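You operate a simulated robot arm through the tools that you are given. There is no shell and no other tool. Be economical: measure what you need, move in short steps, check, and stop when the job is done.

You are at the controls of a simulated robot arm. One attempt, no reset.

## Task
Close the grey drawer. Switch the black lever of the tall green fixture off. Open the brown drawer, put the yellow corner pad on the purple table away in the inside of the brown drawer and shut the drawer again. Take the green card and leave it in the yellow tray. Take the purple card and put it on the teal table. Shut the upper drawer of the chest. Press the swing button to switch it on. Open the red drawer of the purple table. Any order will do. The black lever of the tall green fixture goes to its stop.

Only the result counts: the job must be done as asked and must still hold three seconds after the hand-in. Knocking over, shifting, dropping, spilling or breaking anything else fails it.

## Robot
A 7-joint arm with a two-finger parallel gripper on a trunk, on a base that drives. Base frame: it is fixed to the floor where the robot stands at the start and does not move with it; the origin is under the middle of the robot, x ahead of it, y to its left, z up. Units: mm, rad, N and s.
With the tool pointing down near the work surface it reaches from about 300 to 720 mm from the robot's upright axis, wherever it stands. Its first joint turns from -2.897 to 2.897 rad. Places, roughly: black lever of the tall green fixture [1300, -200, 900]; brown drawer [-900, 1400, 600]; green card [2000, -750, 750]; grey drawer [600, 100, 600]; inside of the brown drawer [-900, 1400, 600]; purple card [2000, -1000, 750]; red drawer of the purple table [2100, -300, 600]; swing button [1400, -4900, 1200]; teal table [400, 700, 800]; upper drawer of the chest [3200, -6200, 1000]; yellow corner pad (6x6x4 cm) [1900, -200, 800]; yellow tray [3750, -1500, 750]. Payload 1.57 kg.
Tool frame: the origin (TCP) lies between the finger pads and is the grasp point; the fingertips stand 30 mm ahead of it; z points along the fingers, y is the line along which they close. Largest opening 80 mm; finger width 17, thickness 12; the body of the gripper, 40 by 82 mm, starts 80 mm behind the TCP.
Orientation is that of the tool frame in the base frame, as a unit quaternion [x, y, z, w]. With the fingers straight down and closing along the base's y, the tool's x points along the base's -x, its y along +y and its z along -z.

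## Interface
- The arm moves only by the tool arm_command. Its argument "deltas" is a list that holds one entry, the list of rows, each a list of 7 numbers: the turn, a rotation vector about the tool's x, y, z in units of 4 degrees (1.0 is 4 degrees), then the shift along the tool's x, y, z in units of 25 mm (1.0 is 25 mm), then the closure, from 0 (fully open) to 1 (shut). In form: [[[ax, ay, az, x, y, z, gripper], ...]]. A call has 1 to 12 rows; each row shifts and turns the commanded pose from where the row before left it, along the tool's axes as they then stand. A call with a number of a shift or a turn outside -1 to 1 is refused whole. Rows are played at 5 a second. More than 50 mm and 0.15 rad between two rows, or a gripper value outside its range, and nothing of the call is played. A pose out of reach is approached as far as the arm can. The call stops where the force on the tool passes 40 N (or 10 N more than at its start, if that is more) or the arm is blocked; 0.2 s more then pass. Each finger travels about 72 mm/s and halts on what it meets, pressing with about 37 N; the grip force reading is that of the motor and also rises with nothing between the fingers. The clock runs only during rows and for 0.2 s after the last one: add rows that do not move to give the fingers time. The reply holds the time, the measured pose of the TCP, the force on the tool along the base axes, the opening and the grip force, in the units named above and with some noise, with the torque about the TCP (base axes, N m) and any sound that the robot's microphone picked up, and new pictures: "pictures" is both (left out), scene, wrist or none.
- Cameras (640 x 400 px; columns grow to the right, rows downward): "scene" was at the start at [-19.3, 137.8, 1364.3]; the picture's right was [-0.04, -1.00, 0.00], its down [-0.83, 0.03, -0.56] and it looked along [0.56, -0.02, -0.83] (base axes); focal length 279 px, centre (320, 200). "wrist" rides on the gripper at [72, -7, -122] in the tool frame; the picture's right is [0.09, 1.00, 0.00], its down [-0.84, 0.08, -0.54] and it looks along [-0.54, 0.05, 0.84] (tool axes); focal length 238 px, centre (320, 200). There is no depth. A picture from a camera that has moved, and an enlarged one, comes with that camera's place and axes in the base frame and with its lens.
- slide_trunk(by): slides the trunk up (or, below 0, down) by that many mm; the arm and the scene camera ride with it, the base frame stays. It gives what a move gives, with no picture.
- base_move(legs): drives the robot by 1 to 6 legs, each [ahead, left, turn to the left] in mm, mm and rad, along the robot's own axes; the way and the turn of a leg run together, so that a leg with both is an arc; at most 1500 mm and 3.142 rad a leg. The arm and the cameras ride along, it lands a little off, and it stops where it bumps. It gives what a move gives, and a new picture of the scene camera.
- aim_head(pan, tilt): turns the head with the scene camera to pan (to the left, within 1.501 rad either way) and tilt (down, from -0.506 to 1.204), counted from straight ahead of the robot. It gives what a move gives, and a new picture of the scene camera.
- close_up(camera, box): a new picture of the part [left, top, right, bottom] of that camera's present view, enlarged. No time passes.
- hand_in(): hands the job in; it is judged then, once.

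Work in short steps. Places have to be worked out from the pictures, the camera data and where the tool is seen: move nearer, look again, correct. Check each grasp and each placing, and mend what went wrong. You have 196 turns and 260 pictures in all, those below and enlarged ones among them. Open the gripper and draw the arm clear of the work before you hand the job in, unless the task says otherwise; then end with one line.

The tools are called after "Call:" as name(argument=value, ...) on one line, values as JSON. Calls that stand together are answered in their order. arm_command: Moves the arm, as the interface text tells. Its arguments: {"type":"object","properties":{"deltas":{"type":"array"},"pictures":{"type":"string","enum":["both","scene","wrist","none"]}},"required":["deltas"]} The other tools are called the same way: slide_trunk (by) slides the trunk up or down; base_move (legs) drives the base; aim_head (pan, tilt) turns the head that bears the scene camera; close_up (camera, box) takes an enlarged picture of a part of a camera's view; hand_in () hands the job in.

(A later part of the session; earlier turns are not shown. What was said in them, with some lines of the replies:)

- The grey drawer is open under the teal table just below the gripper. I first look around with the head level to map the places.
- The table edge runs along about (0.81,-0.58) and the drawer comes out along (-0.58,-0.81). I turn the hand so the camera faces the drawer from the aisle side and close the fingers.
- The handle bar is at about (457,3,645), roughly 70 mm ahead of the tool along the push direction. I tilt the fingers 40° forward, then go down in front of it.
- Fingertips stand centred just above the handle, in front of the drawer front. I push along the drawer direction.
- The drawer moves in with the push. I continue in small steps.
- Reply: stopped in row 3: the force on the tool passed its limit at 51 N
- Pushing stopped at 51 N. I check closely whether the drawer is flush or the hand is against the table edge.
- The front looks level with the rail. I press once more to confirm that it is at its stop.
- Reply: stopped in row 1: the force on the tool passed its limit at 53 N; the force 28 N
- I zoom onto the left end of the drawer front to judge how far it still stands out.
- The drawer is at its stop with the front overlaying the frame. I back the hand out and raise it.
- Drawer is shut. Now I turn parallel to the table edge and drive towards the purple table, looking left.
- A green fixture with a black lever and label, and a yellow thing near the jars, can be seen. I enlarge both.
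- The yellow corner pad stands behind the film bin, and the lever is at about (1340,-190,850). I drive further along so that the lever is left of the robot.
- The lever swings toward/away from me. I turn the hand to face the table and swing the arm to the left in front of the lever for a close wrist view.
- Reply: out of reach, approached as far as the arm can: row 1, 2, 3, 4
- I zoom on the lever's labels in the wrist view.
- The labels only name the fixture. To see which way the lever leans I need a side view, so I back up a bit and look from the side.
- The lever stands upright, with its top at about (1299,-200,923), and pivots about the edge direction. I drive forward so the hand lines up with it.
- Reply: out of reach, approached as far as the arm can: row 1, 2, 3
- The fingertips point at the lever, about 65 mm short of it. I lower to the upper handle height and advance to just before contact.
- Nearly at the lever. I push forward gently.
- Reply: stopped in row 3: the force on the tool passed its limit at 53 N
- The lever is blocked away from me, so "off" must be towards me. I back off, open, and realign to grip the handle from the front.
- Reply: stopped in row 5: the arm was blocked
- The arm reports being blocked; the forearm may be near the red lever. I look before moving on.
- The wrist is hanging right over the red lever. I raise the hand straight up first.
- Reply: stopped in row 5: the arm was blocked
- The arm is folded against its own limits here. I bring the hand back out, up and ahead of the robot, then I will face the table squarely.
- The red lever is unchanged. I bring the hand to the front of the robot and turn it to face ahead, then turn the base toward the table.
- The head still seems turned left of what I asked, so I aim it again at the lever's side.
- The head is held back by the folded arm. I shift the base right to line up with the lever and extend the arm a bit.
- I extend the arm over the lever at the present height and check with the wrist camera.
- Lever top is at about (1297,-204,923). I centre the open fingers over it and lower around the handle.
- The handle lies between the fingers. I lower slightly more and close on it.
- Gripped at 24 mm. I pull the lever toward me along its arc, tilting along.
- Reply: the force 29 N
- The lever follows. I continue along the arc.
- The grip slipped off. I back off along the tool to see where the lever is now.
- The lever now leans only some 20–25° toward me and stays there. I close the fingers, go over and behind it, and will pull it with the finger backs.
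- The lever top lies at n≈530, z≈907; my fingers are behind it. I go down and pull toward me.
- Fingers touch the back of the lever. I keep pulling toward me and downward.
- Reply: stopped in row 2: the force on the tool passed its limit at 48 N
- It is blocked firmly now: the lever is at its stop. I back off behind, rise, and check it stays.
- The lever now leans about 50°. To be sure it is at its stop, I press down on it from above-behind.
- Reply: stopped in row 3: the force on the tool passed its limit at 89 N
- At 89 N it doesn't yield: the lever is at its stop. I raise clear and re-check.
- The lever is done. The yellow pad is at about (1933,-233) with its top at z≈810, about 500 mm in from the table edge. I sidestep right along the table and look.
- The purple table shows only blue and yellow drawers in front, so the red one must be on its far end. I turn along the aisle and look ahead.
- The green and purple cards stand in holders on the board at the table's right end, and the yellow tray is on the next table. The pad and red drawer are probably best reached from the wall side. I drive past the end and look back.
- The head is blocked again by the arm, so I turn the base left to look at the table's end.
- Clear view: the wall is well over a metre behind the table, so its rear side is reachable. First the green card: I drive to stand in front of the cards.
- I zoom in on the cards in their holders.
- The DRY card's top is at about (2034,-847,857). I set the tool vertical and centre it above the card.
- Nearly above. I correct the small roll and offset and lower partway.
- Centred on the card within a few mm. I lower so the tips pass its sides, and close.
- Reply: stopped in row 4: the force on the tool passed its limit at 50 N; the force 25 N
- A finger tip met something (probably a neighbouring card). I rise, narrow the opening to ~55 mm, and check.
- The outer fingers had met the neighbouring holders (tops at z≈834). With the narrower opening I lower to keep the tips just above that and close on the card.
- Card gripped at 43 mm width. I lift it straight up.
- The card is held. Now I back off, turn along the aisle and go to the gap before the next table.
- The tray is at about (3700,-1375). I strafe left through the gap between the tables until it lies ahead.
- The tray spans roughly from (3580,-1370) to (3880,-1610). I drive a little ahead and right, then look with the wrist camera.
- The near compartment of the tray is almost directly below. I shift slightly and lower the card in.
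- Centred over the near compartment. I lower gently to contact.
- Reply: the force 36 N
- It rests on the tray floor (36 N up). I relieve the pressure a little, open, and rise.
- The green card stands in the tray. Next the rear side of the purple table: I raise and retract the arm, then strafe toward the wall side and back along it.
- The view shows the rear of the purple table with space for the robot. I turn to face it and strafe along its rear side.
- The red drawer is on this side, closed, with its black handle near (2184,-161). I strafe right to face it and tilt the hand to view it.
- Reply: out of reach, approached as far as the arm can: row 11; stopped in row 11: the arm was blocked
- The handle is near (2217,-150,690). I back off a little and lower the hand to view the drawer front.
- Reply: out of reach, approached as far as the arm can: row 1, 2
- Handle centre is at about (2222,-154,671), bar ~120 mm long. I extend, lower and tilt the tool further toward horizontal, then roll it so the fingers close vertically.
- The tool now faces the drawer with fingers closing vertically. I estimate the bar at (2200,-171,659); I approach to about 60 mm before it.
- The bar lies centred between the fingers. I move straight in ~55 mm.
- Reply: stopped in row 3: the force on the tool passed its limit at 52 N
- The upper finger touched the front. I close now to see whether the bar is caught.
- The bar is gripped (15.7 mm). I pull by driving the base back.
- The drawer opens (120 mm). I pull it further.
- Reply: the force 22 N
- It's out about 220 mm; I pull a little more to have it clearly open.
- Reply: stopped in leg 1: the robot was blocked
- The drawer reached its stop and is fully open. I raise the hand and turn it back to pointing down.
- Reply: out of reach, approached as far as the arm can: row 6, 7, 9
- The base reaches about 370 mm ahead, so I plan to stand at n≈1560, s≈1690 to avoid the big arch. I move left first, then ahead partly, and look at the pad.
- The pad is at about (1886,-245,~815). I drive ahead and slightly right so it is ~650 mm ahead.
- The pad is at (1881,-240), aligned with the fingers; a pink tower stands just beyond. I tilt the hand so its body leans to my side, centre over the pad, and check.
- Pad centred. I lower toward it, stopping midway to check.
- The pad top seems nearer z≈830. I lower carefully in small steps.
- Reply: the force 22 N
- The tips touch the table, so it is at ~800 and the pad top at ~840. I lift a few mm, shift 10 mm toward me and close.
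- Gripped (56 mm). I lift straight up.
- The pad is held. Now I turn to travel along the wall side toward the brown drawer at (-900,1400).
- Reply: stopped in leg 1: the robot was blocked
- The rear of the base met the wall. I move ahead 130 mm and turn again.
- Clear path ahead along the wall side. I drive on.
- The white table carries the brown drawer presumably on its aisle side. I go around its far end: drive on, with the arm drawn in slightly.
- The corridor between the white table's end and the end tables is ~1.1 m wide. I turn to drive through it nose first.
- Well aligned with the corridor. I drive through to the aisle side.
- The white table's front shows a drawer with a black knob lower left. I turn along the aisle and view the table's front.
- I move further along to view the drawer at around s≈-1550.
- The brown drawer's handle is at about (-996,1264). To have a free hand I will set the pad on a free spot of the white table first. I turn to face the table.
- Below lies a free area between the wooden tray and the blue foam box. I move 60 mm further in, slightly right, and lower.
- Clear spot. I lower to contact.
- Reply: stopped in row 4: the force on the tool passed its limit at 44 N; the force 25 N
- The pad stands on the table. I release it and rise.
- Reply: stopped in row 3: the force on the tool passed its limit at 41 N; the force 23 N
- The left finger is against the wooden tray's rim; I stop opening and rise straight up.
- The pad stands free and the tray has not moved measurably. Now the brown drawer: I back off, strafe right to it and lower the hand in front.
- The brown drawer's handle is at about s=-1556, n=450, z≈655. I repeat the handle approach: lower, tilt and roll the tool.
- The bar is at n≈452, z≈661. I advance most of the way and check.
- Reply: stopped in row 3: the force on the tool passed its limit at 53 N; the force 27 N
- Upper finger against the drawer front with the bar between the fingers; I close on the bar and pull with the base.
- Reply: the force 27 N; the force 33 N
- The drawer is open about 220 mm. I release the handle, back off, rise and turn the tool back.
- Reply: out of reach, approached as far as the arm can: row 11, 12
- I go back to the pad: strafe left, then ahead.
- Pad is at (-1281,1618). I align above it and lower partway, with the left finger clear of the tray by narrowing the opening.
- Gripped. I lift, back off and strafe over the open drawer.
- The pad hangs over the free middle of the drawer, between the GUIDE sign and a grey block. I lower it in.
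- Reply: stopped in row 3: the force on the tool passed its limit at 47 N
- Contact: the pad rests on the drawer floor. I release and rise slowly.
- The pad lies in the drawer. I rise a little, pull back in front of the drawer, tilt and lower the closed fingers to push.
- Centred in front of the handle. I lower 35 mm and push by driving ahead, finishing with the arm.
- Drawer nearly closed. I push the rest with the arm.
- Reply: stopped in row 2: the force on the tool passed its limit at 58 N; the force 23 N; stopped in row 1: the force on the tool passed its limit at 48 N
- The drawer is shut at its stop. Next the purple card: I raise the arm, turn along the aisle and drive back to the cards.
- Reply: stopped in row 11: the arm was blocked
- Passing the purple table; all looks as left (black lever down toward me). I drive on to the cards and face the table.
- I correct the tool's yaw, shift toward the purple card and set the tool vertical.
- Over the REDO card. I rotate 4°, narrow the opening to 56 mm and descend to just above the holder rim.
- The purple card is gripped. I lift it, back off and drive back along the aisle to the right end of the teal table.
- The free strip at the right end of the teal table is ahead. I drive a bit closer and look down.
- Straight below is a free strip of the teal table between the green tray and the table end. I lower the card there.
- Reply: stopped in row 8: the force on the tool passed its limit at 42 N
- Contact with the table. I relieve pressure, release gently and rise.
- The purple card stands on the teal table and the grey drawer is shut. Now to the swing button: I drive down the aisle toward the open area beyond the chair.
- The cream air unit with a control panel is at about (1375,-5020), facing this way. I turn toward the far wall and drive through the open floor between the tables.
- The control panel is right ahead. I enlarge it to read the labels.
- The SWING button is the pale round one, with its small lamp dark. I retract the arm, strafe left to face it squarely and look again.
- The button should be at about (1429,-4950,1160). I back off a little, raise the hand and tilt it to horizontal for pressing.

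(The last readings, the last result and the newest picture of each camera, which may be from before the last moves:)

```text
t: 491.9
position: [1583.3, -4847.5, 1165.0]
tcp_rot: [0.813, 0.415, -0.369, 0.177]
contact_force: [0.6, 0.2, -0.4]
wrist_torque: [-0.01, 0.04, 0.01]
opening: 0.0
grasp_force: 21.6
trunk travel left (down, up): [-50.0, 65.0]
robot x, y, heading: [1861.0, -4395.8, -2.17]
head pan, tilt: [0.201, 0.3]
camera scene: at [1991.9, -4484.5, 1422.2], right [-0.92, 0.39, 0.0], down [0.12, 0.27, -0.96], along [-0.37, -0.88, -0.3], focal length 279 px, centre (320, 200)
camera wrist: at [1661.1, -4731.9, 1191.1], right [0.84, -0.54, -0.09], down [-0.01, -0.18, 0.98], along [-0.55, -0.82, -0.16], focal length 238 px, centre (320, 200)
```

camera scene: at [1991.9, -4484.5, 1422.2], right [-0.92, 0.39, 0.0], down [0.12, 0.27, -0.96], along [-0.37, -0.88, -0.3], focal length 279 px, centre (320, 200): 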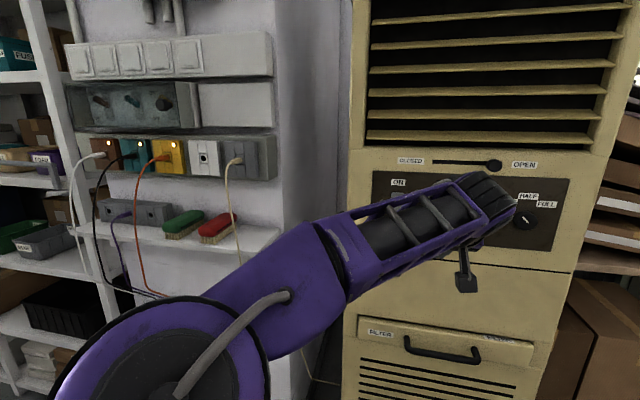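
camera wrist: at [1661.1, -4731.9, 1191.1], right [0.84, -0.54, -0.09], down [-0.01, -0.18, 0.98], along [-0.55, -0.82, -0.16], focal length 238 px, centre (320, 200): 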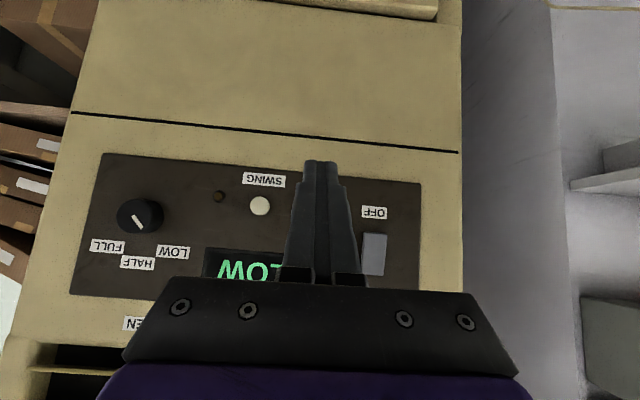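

SWING button is at about (1430,-4941,1157), ~74 mm right of the fingers. I tilt to nearly horizontal and shift sideways.

Call:
arm_command(deltas=[[[0, -1, 0, 0, -0.37, 0, 1], [0, -1, 0, 0, -0.37, 0, 1], [0, -1, 0, 0, -0.37, 0, 1], [0, -1, 0, 0, -0.37, 0, 1], [0, -1, 0, 0, -0.37, 0, 1], [0, -1, 0, 0, -0.37, 0, 1], [0, -1, 0, 0, -0.37, 0, 1], [0, 0, 0, 0, -0.37, 0, 1]]], pictures="wrist")

```text
t: 493.7
position: [1522.9, -4804.0, 1165.9]
tcp_rot: [0.7, 0.359, -0.554, 0.272]
contact_force: [0.2, 0.5, 0.3]
wrist_torque: [-0.01, 0.02, 0.02]
opening: 0.3
grasp_force: 21.5
trunk travel left (down, up): [-50.0, 65.0]
robot x, y, heading: [1862.8, -4392.1, -2.177]
head pan, tilt: [0.201, 0.3]
camera wrist: at [1598.8, -4690.2, 1124.0], right [0.81, -0.57, -0.11], down [0.27, 0.21, 0.94], along [-0.52, -0.79, 0.32], focal length 238 px, centre (320, 200)
```

wrist: 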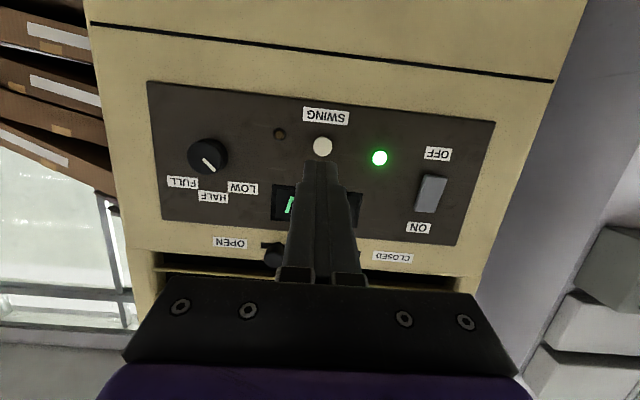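

Lined up. I advance straight toward the button.

Call:
arm_command(deltas=[[[0, 0, 0, -0.24, 0, 0.97, 1], [0, 0, 0, -0.24, 0, 0.97, 1], [0, 0, 0, -0.24, 0, 0.97, 1], [0, 0, 0, -0.24, 0, 0.97, 1], [0, 0, 0, 0, 0, 0, 1]]], pictures="wrist")

```text
t: 494.9
position: [1464.3, -4884.3, 1166.0]
tcp_rot: [0.7, 0.359, -0.554, 0.272]
contact_force: [0.1, 0.3, 0.1]
wrist_torque: [-0.03, -0.02, 0.01]
opening: 0.0
grasp_force: 21.3
trunk travel left (down, up): [-50.0, 65.0]
robot x, y, heading: [1859.0, -4395.1, -2.172]
head pan, tilt: [0.201, 0.3]
camera wrist: at [1539.8, -4771.2, 1124.3], right [0.81, -0.57, -0.11], down [0.27, 0.21, 0.94], along [-0.52, -0.79, 0.32], focal length 238 px, centre (320, 200)
```

wrist: 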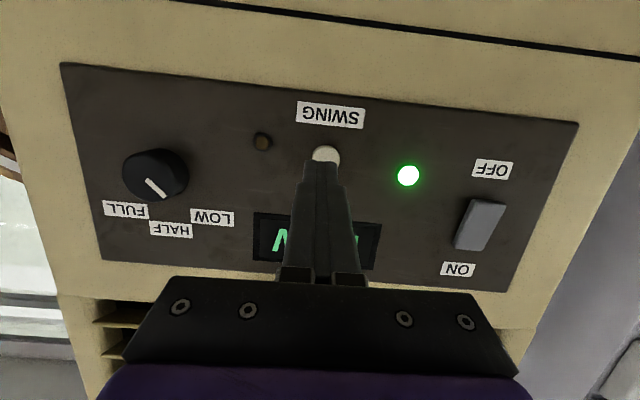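

Call:
arm_command(deltas=[[[0, 0, 0, 0.0, 0.14, 0.6, 1], [0, 0, 0, -0.1, 0, 0.4, 1], [0, 0, 0, -0.08, 0, 0.3, 1], [0, 0, 0, -0.05, 0, 0.2, 1], [0, 0, 0, -0.05, 0, 0.2, 1]]], pictures="wrist")

```text
t: 496.1
position: [1442.4, -4920.1, 1161.7]
tcp_rot: [0.7, 0.359, -0.554, 0.272]
contact_force: [14.0, 15.0, -3.5]
wrist_torque: [0.06, -0.04, 0.1]
opening: 0.0
grasp_force: 20.8
trunk travel left (down, up): [-50.0, 65.0]
robot x, y, heading: [1860.5, -4397.6, -2.172]
head pan, tilt: [0.201, 0.3]
heard: click
camera wrist: at [1518.3, -4805.5, 1121.2], right [0.81, -0.57, -0.11], down [0.27, 0.21, 0.94], along [-0.52, -0.79, 0.32], focal length 238 px, centre (320, 200)
```

wrist: 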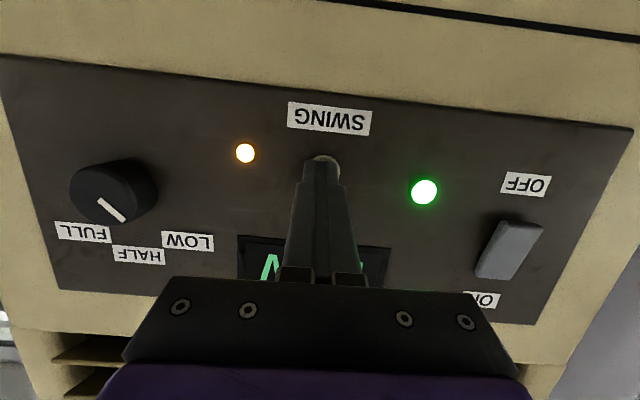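

A click, and the swing lamp lights orange. I back away straight and check that it stays lit.

Call:
arm_command(deltas=[[[0, 0, 0, 0.12, 0, -0.5, 1], [0, 0, 0, 0.24, 0, -0.97, 1], [0, 0, 0, 0.24, 0, -0.97, 1], [0, 0, 0, 0.24, 0, -0.97, 1], [0, 0, 0, 0.24, 0, -0.97, 1]]], pictures="wrist")

Call:
aim_head(pan=1.3, tilt=0.4)

```text
t: 497.3
position: [1507.2, -4829.6, 1161.6]
tcp_rot: [0.701, 0.358, -0.552, 0.275]
contact_force: [-0.4, -0.5, -0.9]
wrist_torque: [-0.01, 0.03, 0.01]
opening: 0.0
grasp_force: 21.2
trunk travel left (down, up): [-50.0, 65.0]
robot x, y, heading: [1862.8, -4399.5, -2.172]
head pan, tilt: [0.201, 0.3]
camera wrist: at [1583.2, -4716.8, 1120.0], right [0.81, -0.57, -0.1], down [0.26, 0.21, 0.94], along [-0.52, -0.79, 0.32], focal length 238 px, centre (320, 200)
```

wrist: 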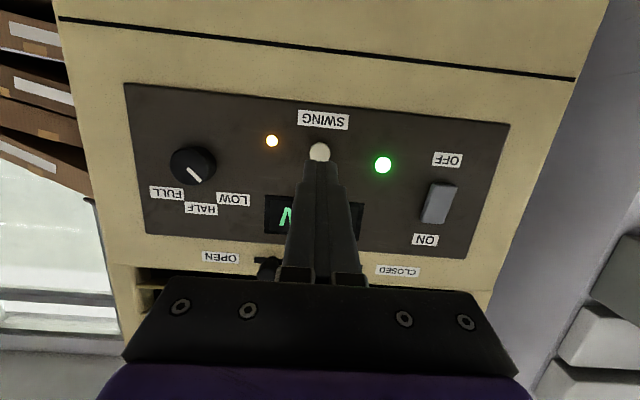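

```text
t: 498.6
position: [1508.3, -4830.9, 1163.4]
tcp_rot: [0.7, 0.359, -0.554, 0.273]
contact_force: [0.2, -0.4, 0.1]
wrist_torque: [0.0, -0.02, -0.02]
opening: 0.0
grasp_force: 22.0
trunk travel left (down, up): [-50.0, 65.0]
robot x, y, heading: [1861.6, -4394.2, -2.167]
head pan, tilt: [1.3, 0.4]
camera scene: at [1980.5, -4478.7, 1422.9], right [-0.86, 0.51, 0.0], down [0.15, 0.25, -0.96], along [-0.49, -0.82, -0.29], focal length 279 px, centre (320, 200)
```

scene: 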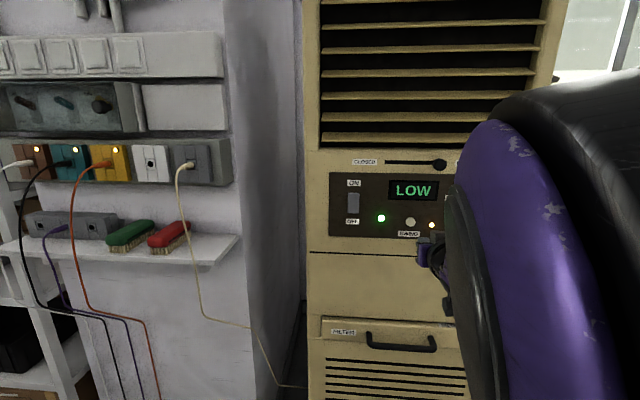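

Swing stays on. For the chest I retract the arm, then turn to drive along the passage.

Call:
arm_command(deltas=[[[0, 1, 0, 0.24, 0, -0.97, 1], [0, 1, 0, 0.3, 0, -0.95, 1], [0, 1, 0, 0.35, 0, -0.9, 1], [0, 1, 0, 0.4, 0, -0.9, 1], [0, 1, 0, 0, 0, 0, 1], [0, 1, 0, 0, 0, 0, 1], [0, 1, 0, 0, 0, 0, 1], [0, 1, 0, 0, 0, 0, 1], [0, 1, 0, 0, 0, 0, 1], [0, 1, 0, 0, 0, 0, 1]]], pictures="none")

Call:
base_move(legs=[[0, 0, 1.57]])

Call:
aim_head(pan=0.0, tilt=0.4)

```text
t: 499.7
position: [1545.3, -4756.1, 1086.6]
tcp_rot: [0.82, 0.379, -0.367, 0.223]
contact_force: [-0.1, 0.5, 0.7]
wrist_torque: [-0.01, -0.03, -0.01]
opening: 0.0
grasp_force: 21.5
trunk travel left (down, up): [-50.0, 65.0]
robot x, y, heading: [1863.2, -4393.7, -2.168]
head pan, tilt: [1.3, 0.4]
stopped in row 5: the arm was blocked; the commanded pose is now the measured one
```

```text
t: 504.0
position: [2224.9, -4709.3, 1085.2]
tcp_rot: [0.312, 0.848, -0.1, 0.417]
contact_force: [-0.1, -0.5, -0.8]
wrist_torque: [-0.01, -0.02, 0.0]
opening: 0.1
grasp_force: 20.7
trunk travel left (down, up): [-50.0, 65.0]
robot x, y, heading: [1861.5, -4390.8, -0.606]
head pan, tilt: [1.3, 0.4]
camera scene: at [1912.0, -4309.4, 1419.4], right [-0.88, -0.47, 0.0], down [-0.15, 0.28, -0.95], along [0.45, -0.83, -0.32], focal length 279 px, centre (320, 200)
```

scene: 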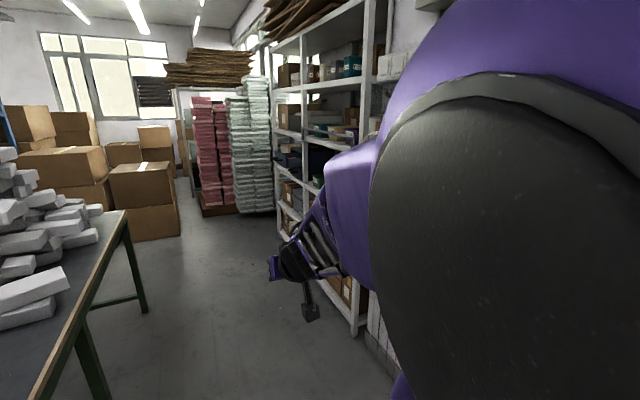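

```text
t: 505.4
position: [2224.4, -4711.0, 1080.5]
tcp_rot: [0.314, 0.849, -0.097, 0.413]
contact_force: [-0.3, -0.8, 0.5]
wrist_torque: [0.0, 0.04, -0.03]
opening: 0.0
grasp_force: 21.6
trunk travel left (down, up): [-50.0, 65.0]
robot x, y, heading: [1865.1, -4393.9, -0.604]
head pan, tilt: [0.0, 0.4]
camera scene: at [1920.3, -4304.2, 1417.7], right [-0.83, -0.56, 0.0], down [-0.19, 0.28, -0.94], along [0.53, -0.78, -0.34], focal length 279 px, centre (320, 200)
```

scene: 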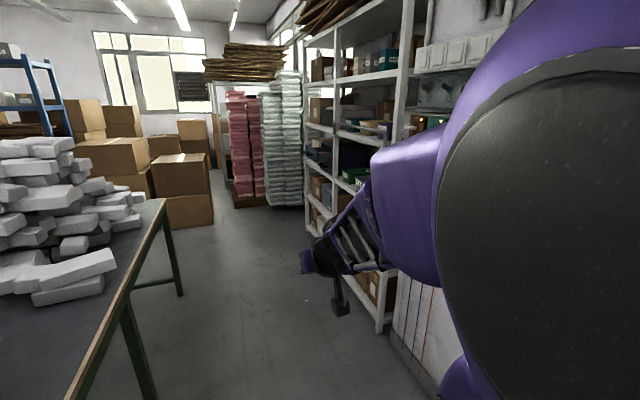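

The passage between table and shelf is free. I drive ahead and look at the shelf on the right for the chest.

Call:
base_move(legs=[[800, 0, -0.02]])

Call:
aim_head(pan=0.2, tilt=0.3)

```text
t: 509.7
position: [2872.8, -5179.1, 1079.2]
tcp_rot: [0.323, 0.847, -0.1, 0.41]
contact_force: [-0.3, 0.2, 0.5]
wrist_torque: [0.01, -0.01, 0.0]
opening: 0.0
grasp_force: 21.5
trunk travel left (down, up): [-50.0, 65.0]
robot x, y, heading: [2518.1, -4855.7, -0.622]
head pan, tilt: [0.0, 0.4]
camera scene: at [2576.8, -4766.5, 1417.5], right [-0.83, -0.56, 0.0], down [-0.19, 0.28, -0.94], along [0.53, -0.78, -0.34], focal length 279 px, centre (320, 200)
```

scene: 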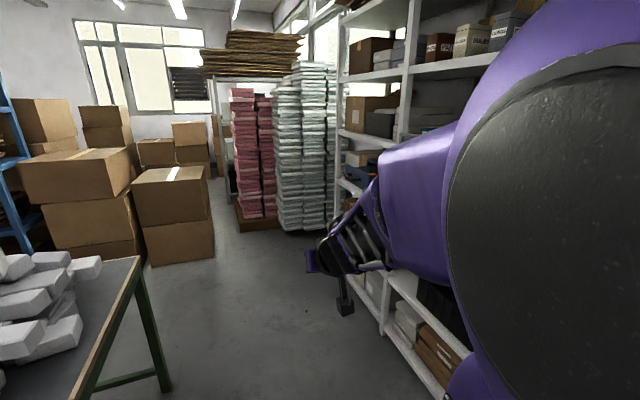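

```text
t: 510.5
position: [2871.7, -5180.1, 1075.0]
tcp_rot: [0.324, 0.848, -0.096, 0.408]
contact_force: [-1.5, -0.3, 0.5]
wrist_torque: [0.04, 0.01, -0.02]
opening: 0.1
grasp_force: 21.4
trunk travel left (down, up): [-50.0, 65.0]
robot x, y, heading: [2517.1, -4855.9, -0.628]
head pan, tilt: [0.201, 0.3]
camera scene: at [2582.2, -4762.7, 1418.2], right [-0.79, -0.62, 0.0], down [-0.21, 0.26, -0.94], along [0.58, -0.74, -0.34], focal length 279 px, centre (320, 200)
```

scene: 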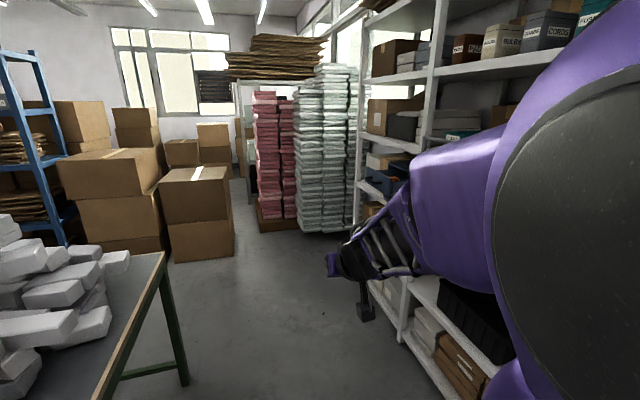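

I unfold the arm a bit to free the head, then look at the shelf on the right.

Call:
arm_command(deltas=[[[0, 0, 0, -0.65, 0, 0.76, 1], [0, 0, 0, -0.65, 0, 0.76, 1], [0, 0, 0, -0.65, 0, 0.76, 1], [0, 0, 0, -0.65, 0, 0.76, 1], [0, 0, 0, 0.76, 0, 0.65, 1], [0, 0, 0, 0.76, 0, 0.65, 1], [0, 0, 0, 0.76, 0, 0.65, 1]]], pictures="none")

Call:
aim_head(pan=-1.2, tilt=0.3)

```text
t: 512.1
position: [2955.4, -5238.0, 1004.0]
tcp_rot: [0.322, 0.847, -0.101, 0.411]
contact_force: [-0.1, -0.6, 0.0]
wrist_torque: [0.03, 0.01, 0.02]
opening: 0.2
grasp_force: 21.7
trunk travel left (down, up): [-50.0, 65.0]
robot x, y, heading: [2514.1, -4853.5, -0.631]
head pan, tilt: [0.201, 0.3]
```

```text
t: 513.6
position: [2955.7, -5237.1, 1006.0]
tcp_rot: [0.322, 0.847, -0.101, 0.411]
contact_force: [0.4, 0.5, -0.6]
wrist_torque: [0.0, 0.02, 0.03]
opening: 0.0
grasp_force: 21.2
trunk travel left (down, up): [-50.0, 65.0]
robot x, y, heading: [2516.2, -4852.7, -0.621]
head pan, tilt: [-1.201, 0.3]
camera scene: at [2501.1, -4779.9, 1422.2], right [-0.97, 0.25, 0.0], down [0.07, 0.29, -0.96], along [-0.24, -0.92, -0.3], focal length 279 px, centre (320, 200)
```

scene: 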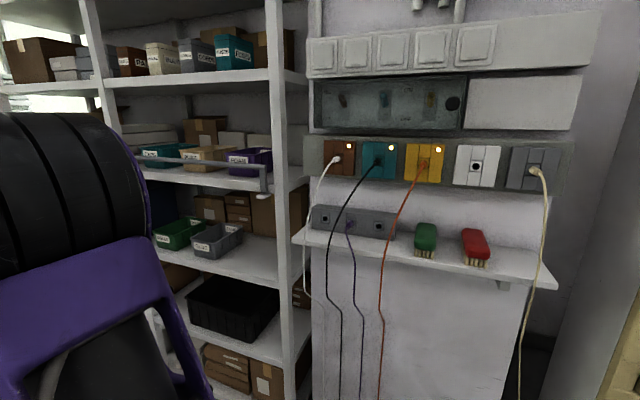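

The shelf continues ahead. I drive further and turn toward it.

Call:
base_move(legs=[[1000, 0, 0], [0, 0, -1.2]])

Call:
aim_head(pan=0.3, tilt=0.4)

```text
t: 521.9
position: [3124.3, -5984.4, 1004.8]
tcp_rot: [0.746, 0.515, -0.315, 0.282]
contact_force: [0.0, 1.3, -0.5]
wrist_torque: [-0.04, 0.01, 0.0]
opening: 0.0
grasp_force: 21.2
trunk travel left (down, up): [-50.0, 65.0]
robot x, y, heading: [3324.3, -5436.7, -1.83]
head pan, tilt: [-1.201, 0.3]
camera scene: at [3388.6, -5395.8, 1422.2], right [-0.11, 0.99, 0.0], down [0.29, 0.03, -0.96], along [-0.95, -0.11, -0.3], focal length 279 px, centre (320, 200)
```

scene: 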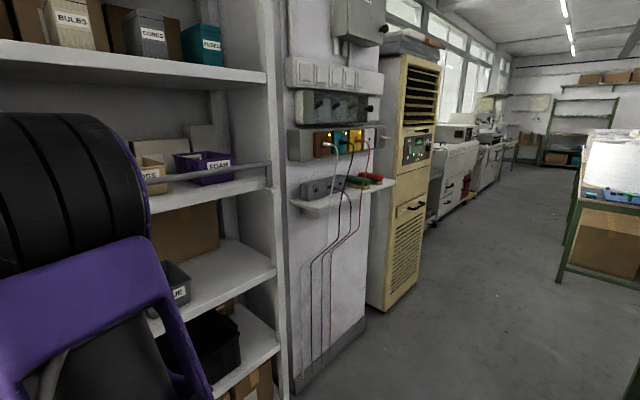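

```text
t: 523.5
position: [3125.1, -5983.6, 1005.2]
tcp_rot: [0.745, 0.515, -0.315, 0.282]
contact_force: [-0.5, 0.4, 0.3]
wrist_torque: [-0.02, 0.01, 0.0]
opening: 0.2
grasp_force: 21.7
trunk travel left (down, up): [-50.0, 65.0]
robot x, y, heading: [3323.6, -5436.0, -1.83]
head pan, tilt: [0.3, 0.4]
camera scene: at [3485.2, -5477.9, 1412.9], right [-1.0, -0.04, 0.0], down [-0.02, 0.39, -0.92], along [0.04, -0.92, -0.39], focal length 279 px, centre (320, 200)
```

scene: 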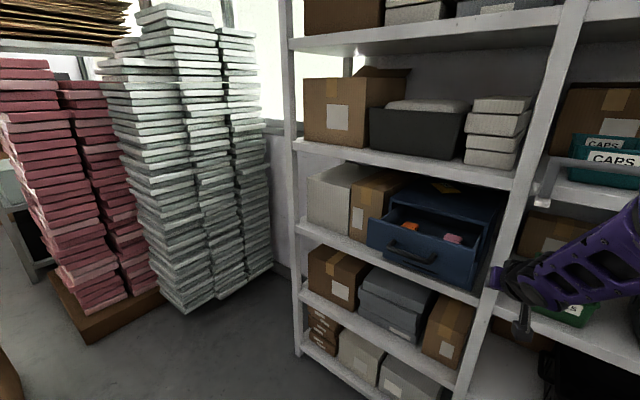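

I enlarge the blue chest on the shelf.

Call:
close_up(camera="scene", box=[340, 160, 530, 300])

```text
2.86 times, centred on (435, 230) of scene
camera zoom: at [3485.2, -5477.9, 1412.9], right [-1.0, -0.04, 0.0], down [-0.02, 0.39, -0.92], along [0.04, -0.92, -0.39], focal length 798 px, centre (-9, 114)
```

zoom: 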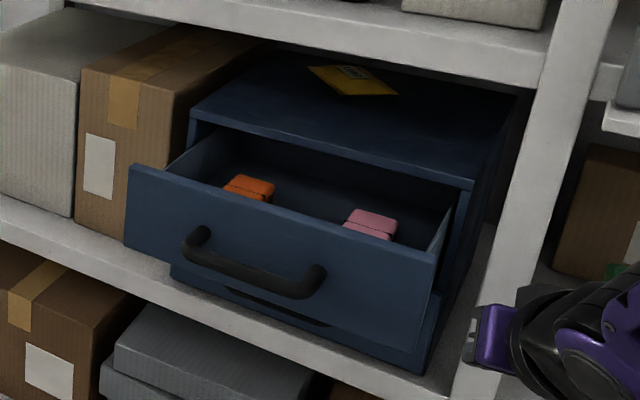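

The upper drawer of the blue chest stands open. I turn to face the shelf and strafe in front of it, with the arm slightly drawn in.

Call:
arm_command(deltas=[[[0, 0, 0, 0.65, 0, -0.76, 1], [0, 0, 0, 0.65, 0, -0.76, 1], [0, 0, 0, 0.65, 0, -0.76, 1]]], pictures="none")

Call:
base_move(legs=[[0, 0, -0.35], [0, 380, 0]])

Call:
arm_command(deltas=[[[0, 0, 0, 0, 0, 0, 1]]], pictures="wrist")

```text
t: 524.2
position: [3147.5, -5912.4, 1005.6]
tcp_rot: [0.745, 0.515, -0.315, 0.282]
contact_force: [-0.8, 0.4, 0.4]
wrist_torque: [0.0, -0.01, 0.0]
opening: 0.2
grasp_force: 21.3
trunk travel left (down, up): [-50.0, 65.0]
robot x, y, heading: [3321.8, -5440.2, -1.829]
head pan, tilt: [0.3, 0.4]
```

```text
t: 529.6
position: [3309.6, -6041.0, 1004.8]
tcp_rot: [0.823, 0.379, -0.359, 0.223]
contact_force: [0.2, -0.3, 0.2]
wrist_torque: [-0.02, 0.0, 0.01]
opening: 0.0
grasp_force: 21.3
trunk travel left (down, up): [-50.0, 65.0]
robot x, y, heading: [3634.7, -5653.0, -2.178]
head pan, tilt: [0.3, 0.4]
camera scene: at [3773.8, -5746.5, 1412.9], right [-0.95, 0.3, 0.0], down [0.12, 0.37, -0.92], along [-0.28, -0.88, -0.39], focal length 279 px, centre (320, 200)
```

scene: 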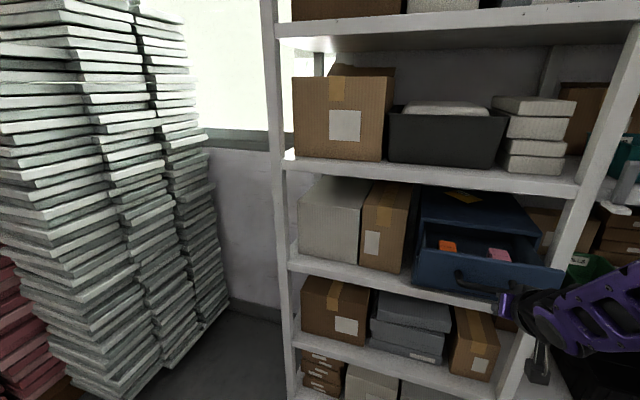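

```text
t: 530.0
position: [3308.9, -6040.9, 1005.3]
tcp_rot: [0.823, 0.381, -0.358, 0.225]
contact_force: [0.6, 1.7, 0.0]
wrist_torque: [0.02, 0.02, -0.02]
opening: 0.0
grasp_force: 21.2
trunk travel left (down, up): [-50.0, 65.0]
robot x, y, heading: [3635.7, -5653.0, -2.175]
head pan, tilt: [0.3, 0.4]
camera wrist: at [3388.3, -5925.2, 1027.5], right [0.82, -0.57, 0.03], down [-0.09, -0.09, 0.99], along [-0.56, -0.82, -0.12], focal length 238 px, centre (320, 200)
```

wrist: 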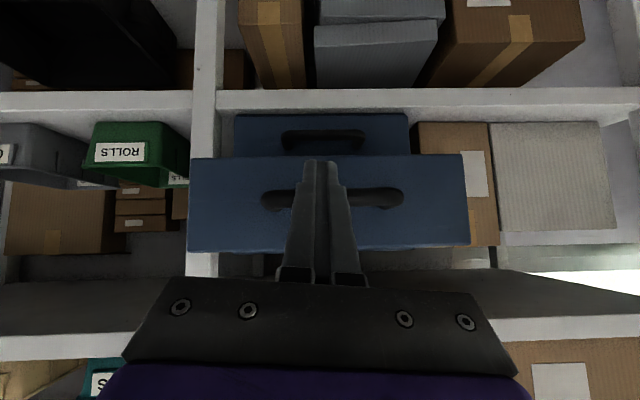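

Face-on with the upper drawer; its handle is ~110 mm ahead of the fingertips at the same height. I drive ahead gently and then push with the arm.

Call:
base_move(legs=[[130, 0, 0]])

Call:
arm_command(deltas=[[[0, 0, 0, 0, 0.4, 0, 1]]], pictures="wrist")

```text
t: 531.2
position: [3235.0, -6147.9, 1004.9]
tcp_rot: [0.822, 0.38, -0.36, 0.224]
contact_force: [0.6, 0.4, 0.2]
wrist_torque: [-0.01, -0.01, 0.02]
opening: 0.0
grasp_force: 21.1
trunk travel left (down, up): [-50.0, 65.0]
robot x, y, heading: [3562.0, -5760.9, -2.175]
head pan, tilt: [0.3, 0.4]
camera scene: at [3700.8, -5852.4, 1412.9], right [-0.95, 0.3, 0.0], down [0.12, 0.37, -0.92], along [-0.28, -0.88, -0.39], focal length 279 px, centre (320, 200)
```

scene: 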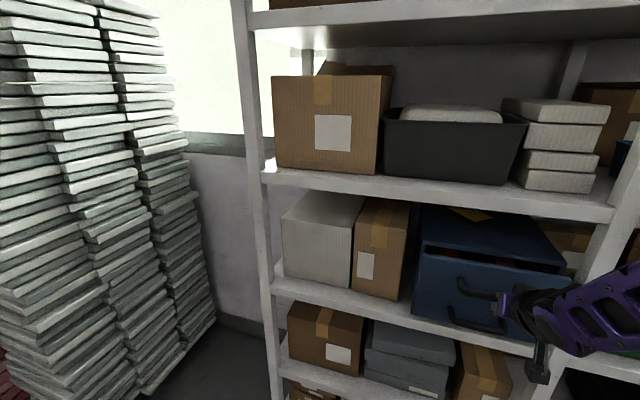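

```text
t: 531.6
position: [3244.0, -6152.5, 1006.6]
tcp_rot: [0.823, 0.38, -0.358, 0.223]
contact_force: [0.5, 0.9, 0.1]
wrist_torque: [0.0, 0.02, 0.03]
opening: 0.0
grasp_force: 21.9
trunk travel left (down, up): [-50.0, 65.0]
robot x, y, heading: [3562.2, -5756.8, -2.176]
head pan, tilt: [0.3, 0.4]
camera wrist: at [3323.1, -6037.0, 1028.2], right [0.82, -0.57, 0.03], down [-0.09, -0.09, 0.99], along [-0.56, -0.82, -0.12], focal length 238 px, centre (320, 200)
```

wrist: 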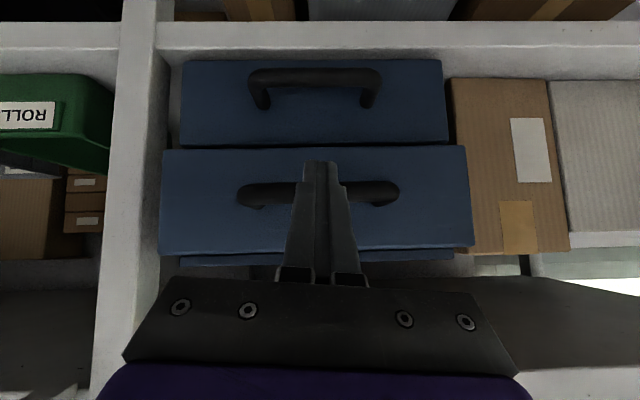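

The drawer is already pushed most of the way. I push the rest with the arm.

Call:
arm_command(deltas=[[[0, 0, 0, -0.52, 0, 0.61, 1], [0, 0, 0, -0.52, 0, 0.61, 1], [0, 0, 0, -0.52, 0, 0.61, 1], [0, 0, 0, -0.52, 0, 0.61, 1]]], pictures="both")

```text
t: 532.5
position: [3216.1, -6187.3, 992.5]
tcp_rot: [0.831, 0.381, -0.345, 0.214]
contact_force: [1.3, 1.6, -4.4]
wrist_torque: [0.07, 0.0, -0.01]
opening: 0.1
grasp_force: 20.6
trunk travel left (down, up): [-50.0, 65.0]
robot x, y, heading: [3560.3, -5757.9, -2.178]
head pan, tilt: [0.3, 0.4]
stopped in row 3: the force on the tool passed its limit at 143 N (the readings are from after the stop); the commanded pose is now the measured one
camera scene: at [3701.1, -5852.1, 1413.0], right [-0.95, 0.3, 0.0], down [0.12, 0.37, -0.92], along [-0.28, -0.88, -0.39], focal length 279 px, centre (320, 200)
camera wrist: at [3295.7, -6072.7, 1020.0], right [0.82, -0.57, 0.02], down [-0.11, -0.12, 0.99], along [-0.56, -0.81, -0.16], focal length 238 px, centre (320, 200)
```

scene: 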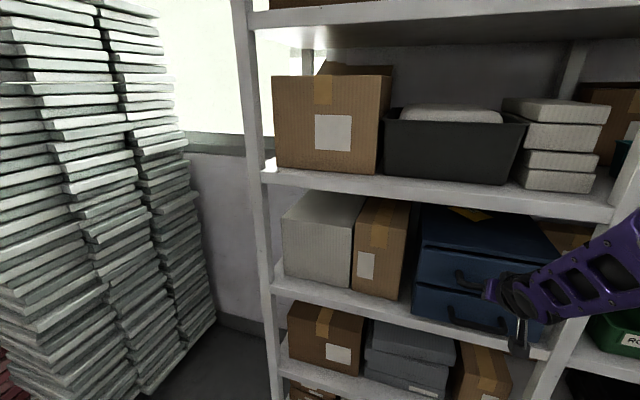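
wrist: 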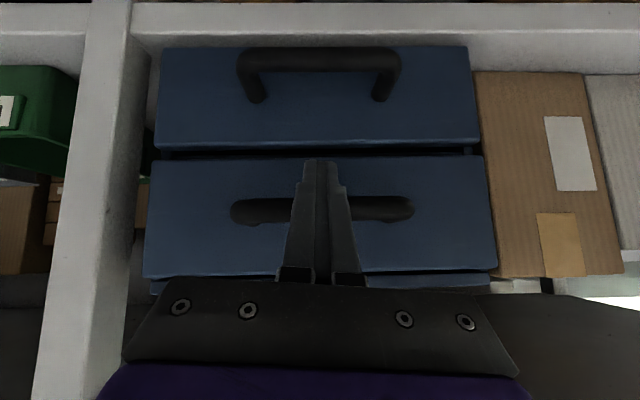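

The drawer hit its stop. I back off and check that it is flush and nothing shifted.

Call:
arm_command(deltas=[[[0, 0, 0, 0.645, 0, -0.767, 1], [0, 0, 0, 0.645, 0, -0.767, 1], [0, 0, 0, 0.645, 0, -0.767, 1], [0, 0, 0, 0.645, 0, -0.767, 1], [0, 0, 0, 0.645, 0, -0.767, 1]]], pictures="wrist")

Call:
close_up(camera="scene", box=[380, 180, 620, 360])

```text
t: 533.6
position: [3289.6, -6091.9, 993.9]
tcp_rot: [0.834, 0.381, -0.338, 0.211]
contact_force: [-0.1, 0.3, -0.9]
wrist_torque: [-0.02, 0.01, 0.01]
opening: 0.0
grasp_force: 21.4
out of reach, approached as far as the arm can: row 5
trunk travel left (down, up): [-50.0, 65.0]
robot x, y, heading: [3563.5, -5756.1, -2.176]
head pan, tilt: [0.3, 0.4]
camera wrist: at [3368.8, -5977.2, 1023.6], right [0.82, -0.57, 0.03], down [-0.12, -0.13, 0.98], along [-0.56, -0.81, -0.18], focal length 238 px, centre (320, 200)
```

wrist: 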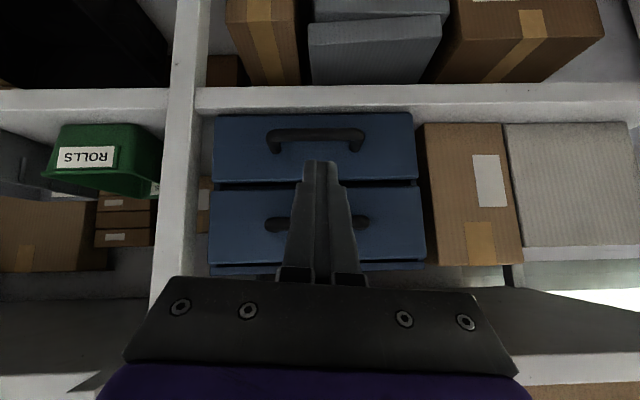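

```text
2.22 times, centred on (500, 270) of scene
camera zoom: at [3664.2, -5830.5, 1417.1], right [-0.72, 0.69, 0.0], down [0.24, 0.25, -0.94], along [-0.65, -0.67, -0.35], focal length 620 px, centre (-80, 44)
```

zoom: 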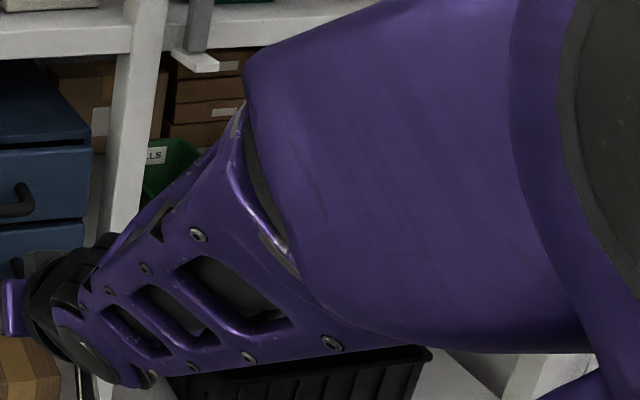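

The upper drawer is flush with the lower one and the chest has not shifted. I open the gripper and draw clear of the shelf.

Call:
base_move(legs=[[-90, 0, 0]])

Call:
arm_command(deltas=[[[0, 0, 0, 0, 0, 0, 0.5], [0, 0, 0, 0, 0, 0, 0], [0, 0, 0, 0, 0, 0, 0], [0, 0, 0, 0, 0, 0, 0]]], pictures="wrist")

```text
t: 534.8
position: [3339.5, -6017.0, 993.7]
tcp_rot: [0.833, 0.382, -0.34, 0.212]
contact_force: [-0.6, 0.9, 0.0]
wrist_torque: [0.01, -0.01, 0.02]
opening: 0.0
grasp_force: 21.7
trunk travel left (down, up): [-50.0, 65.0]
robot x, y, heading: [3611.9, -5685.1, -2.184]
head pan, tilt: [0.3, 0.4]
camera scene: at [3715.2, -5756.1, 1417.0], right [-0.72, 0.7, 0.0], down [0.24, 0.25, -0.94], along [-0.65, -0.67, -0.35], focal length 279 px, centre (320, 200)
```

scene: 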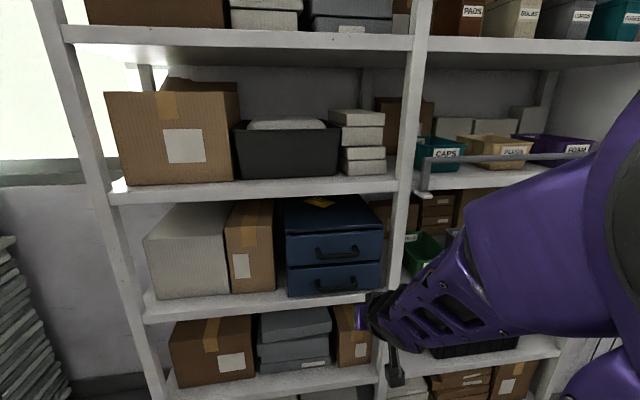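

```text
t: 535.8
position: [3339.9, -6018.5, 993.3]
tcp_rot: [0.834, 0.382, -0.338, 0.211]
contact_force: [0.2, -0.3, -0.1]
wrist_torque: [0.04, 0.01, 0.01]
opening: 79.9
grasp_force: 0.0
trunk travel left (down, up): [-50.0, 65.0]
robot x, y, heading: [3615.3, -5683.0, -2.176]
head pan, tilt: [0.3, 0.4]
camera wrist: at [3420.0, -5903.6, 1023.0], right [0.82, -0.57, 0.03], down [-0.12, -0.13, 0.98], along [-0.56, -0.81, -0.18], focal length 238 px, centre (320, 200)
```

wrist: 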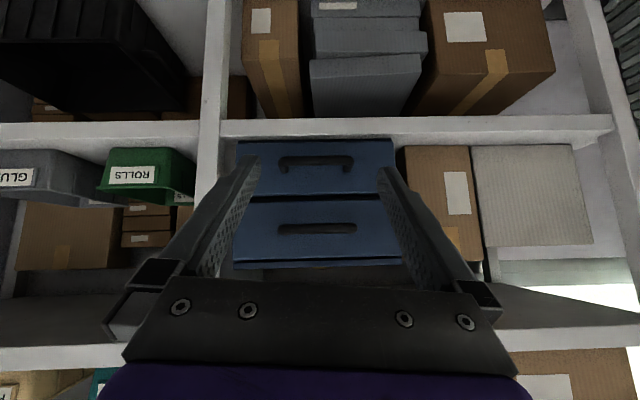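

Both chest drawers are shut, the arm is clear and the gripper is open. Every item has been dealt with, so I hand in.

Call:
hand_in()

```text
The job is handed in.
```

I carried out every item and handed the job in. The lever carries no on/off mark, so I took "off" as toward the robot, its only free direction, and pushed it to its stop.
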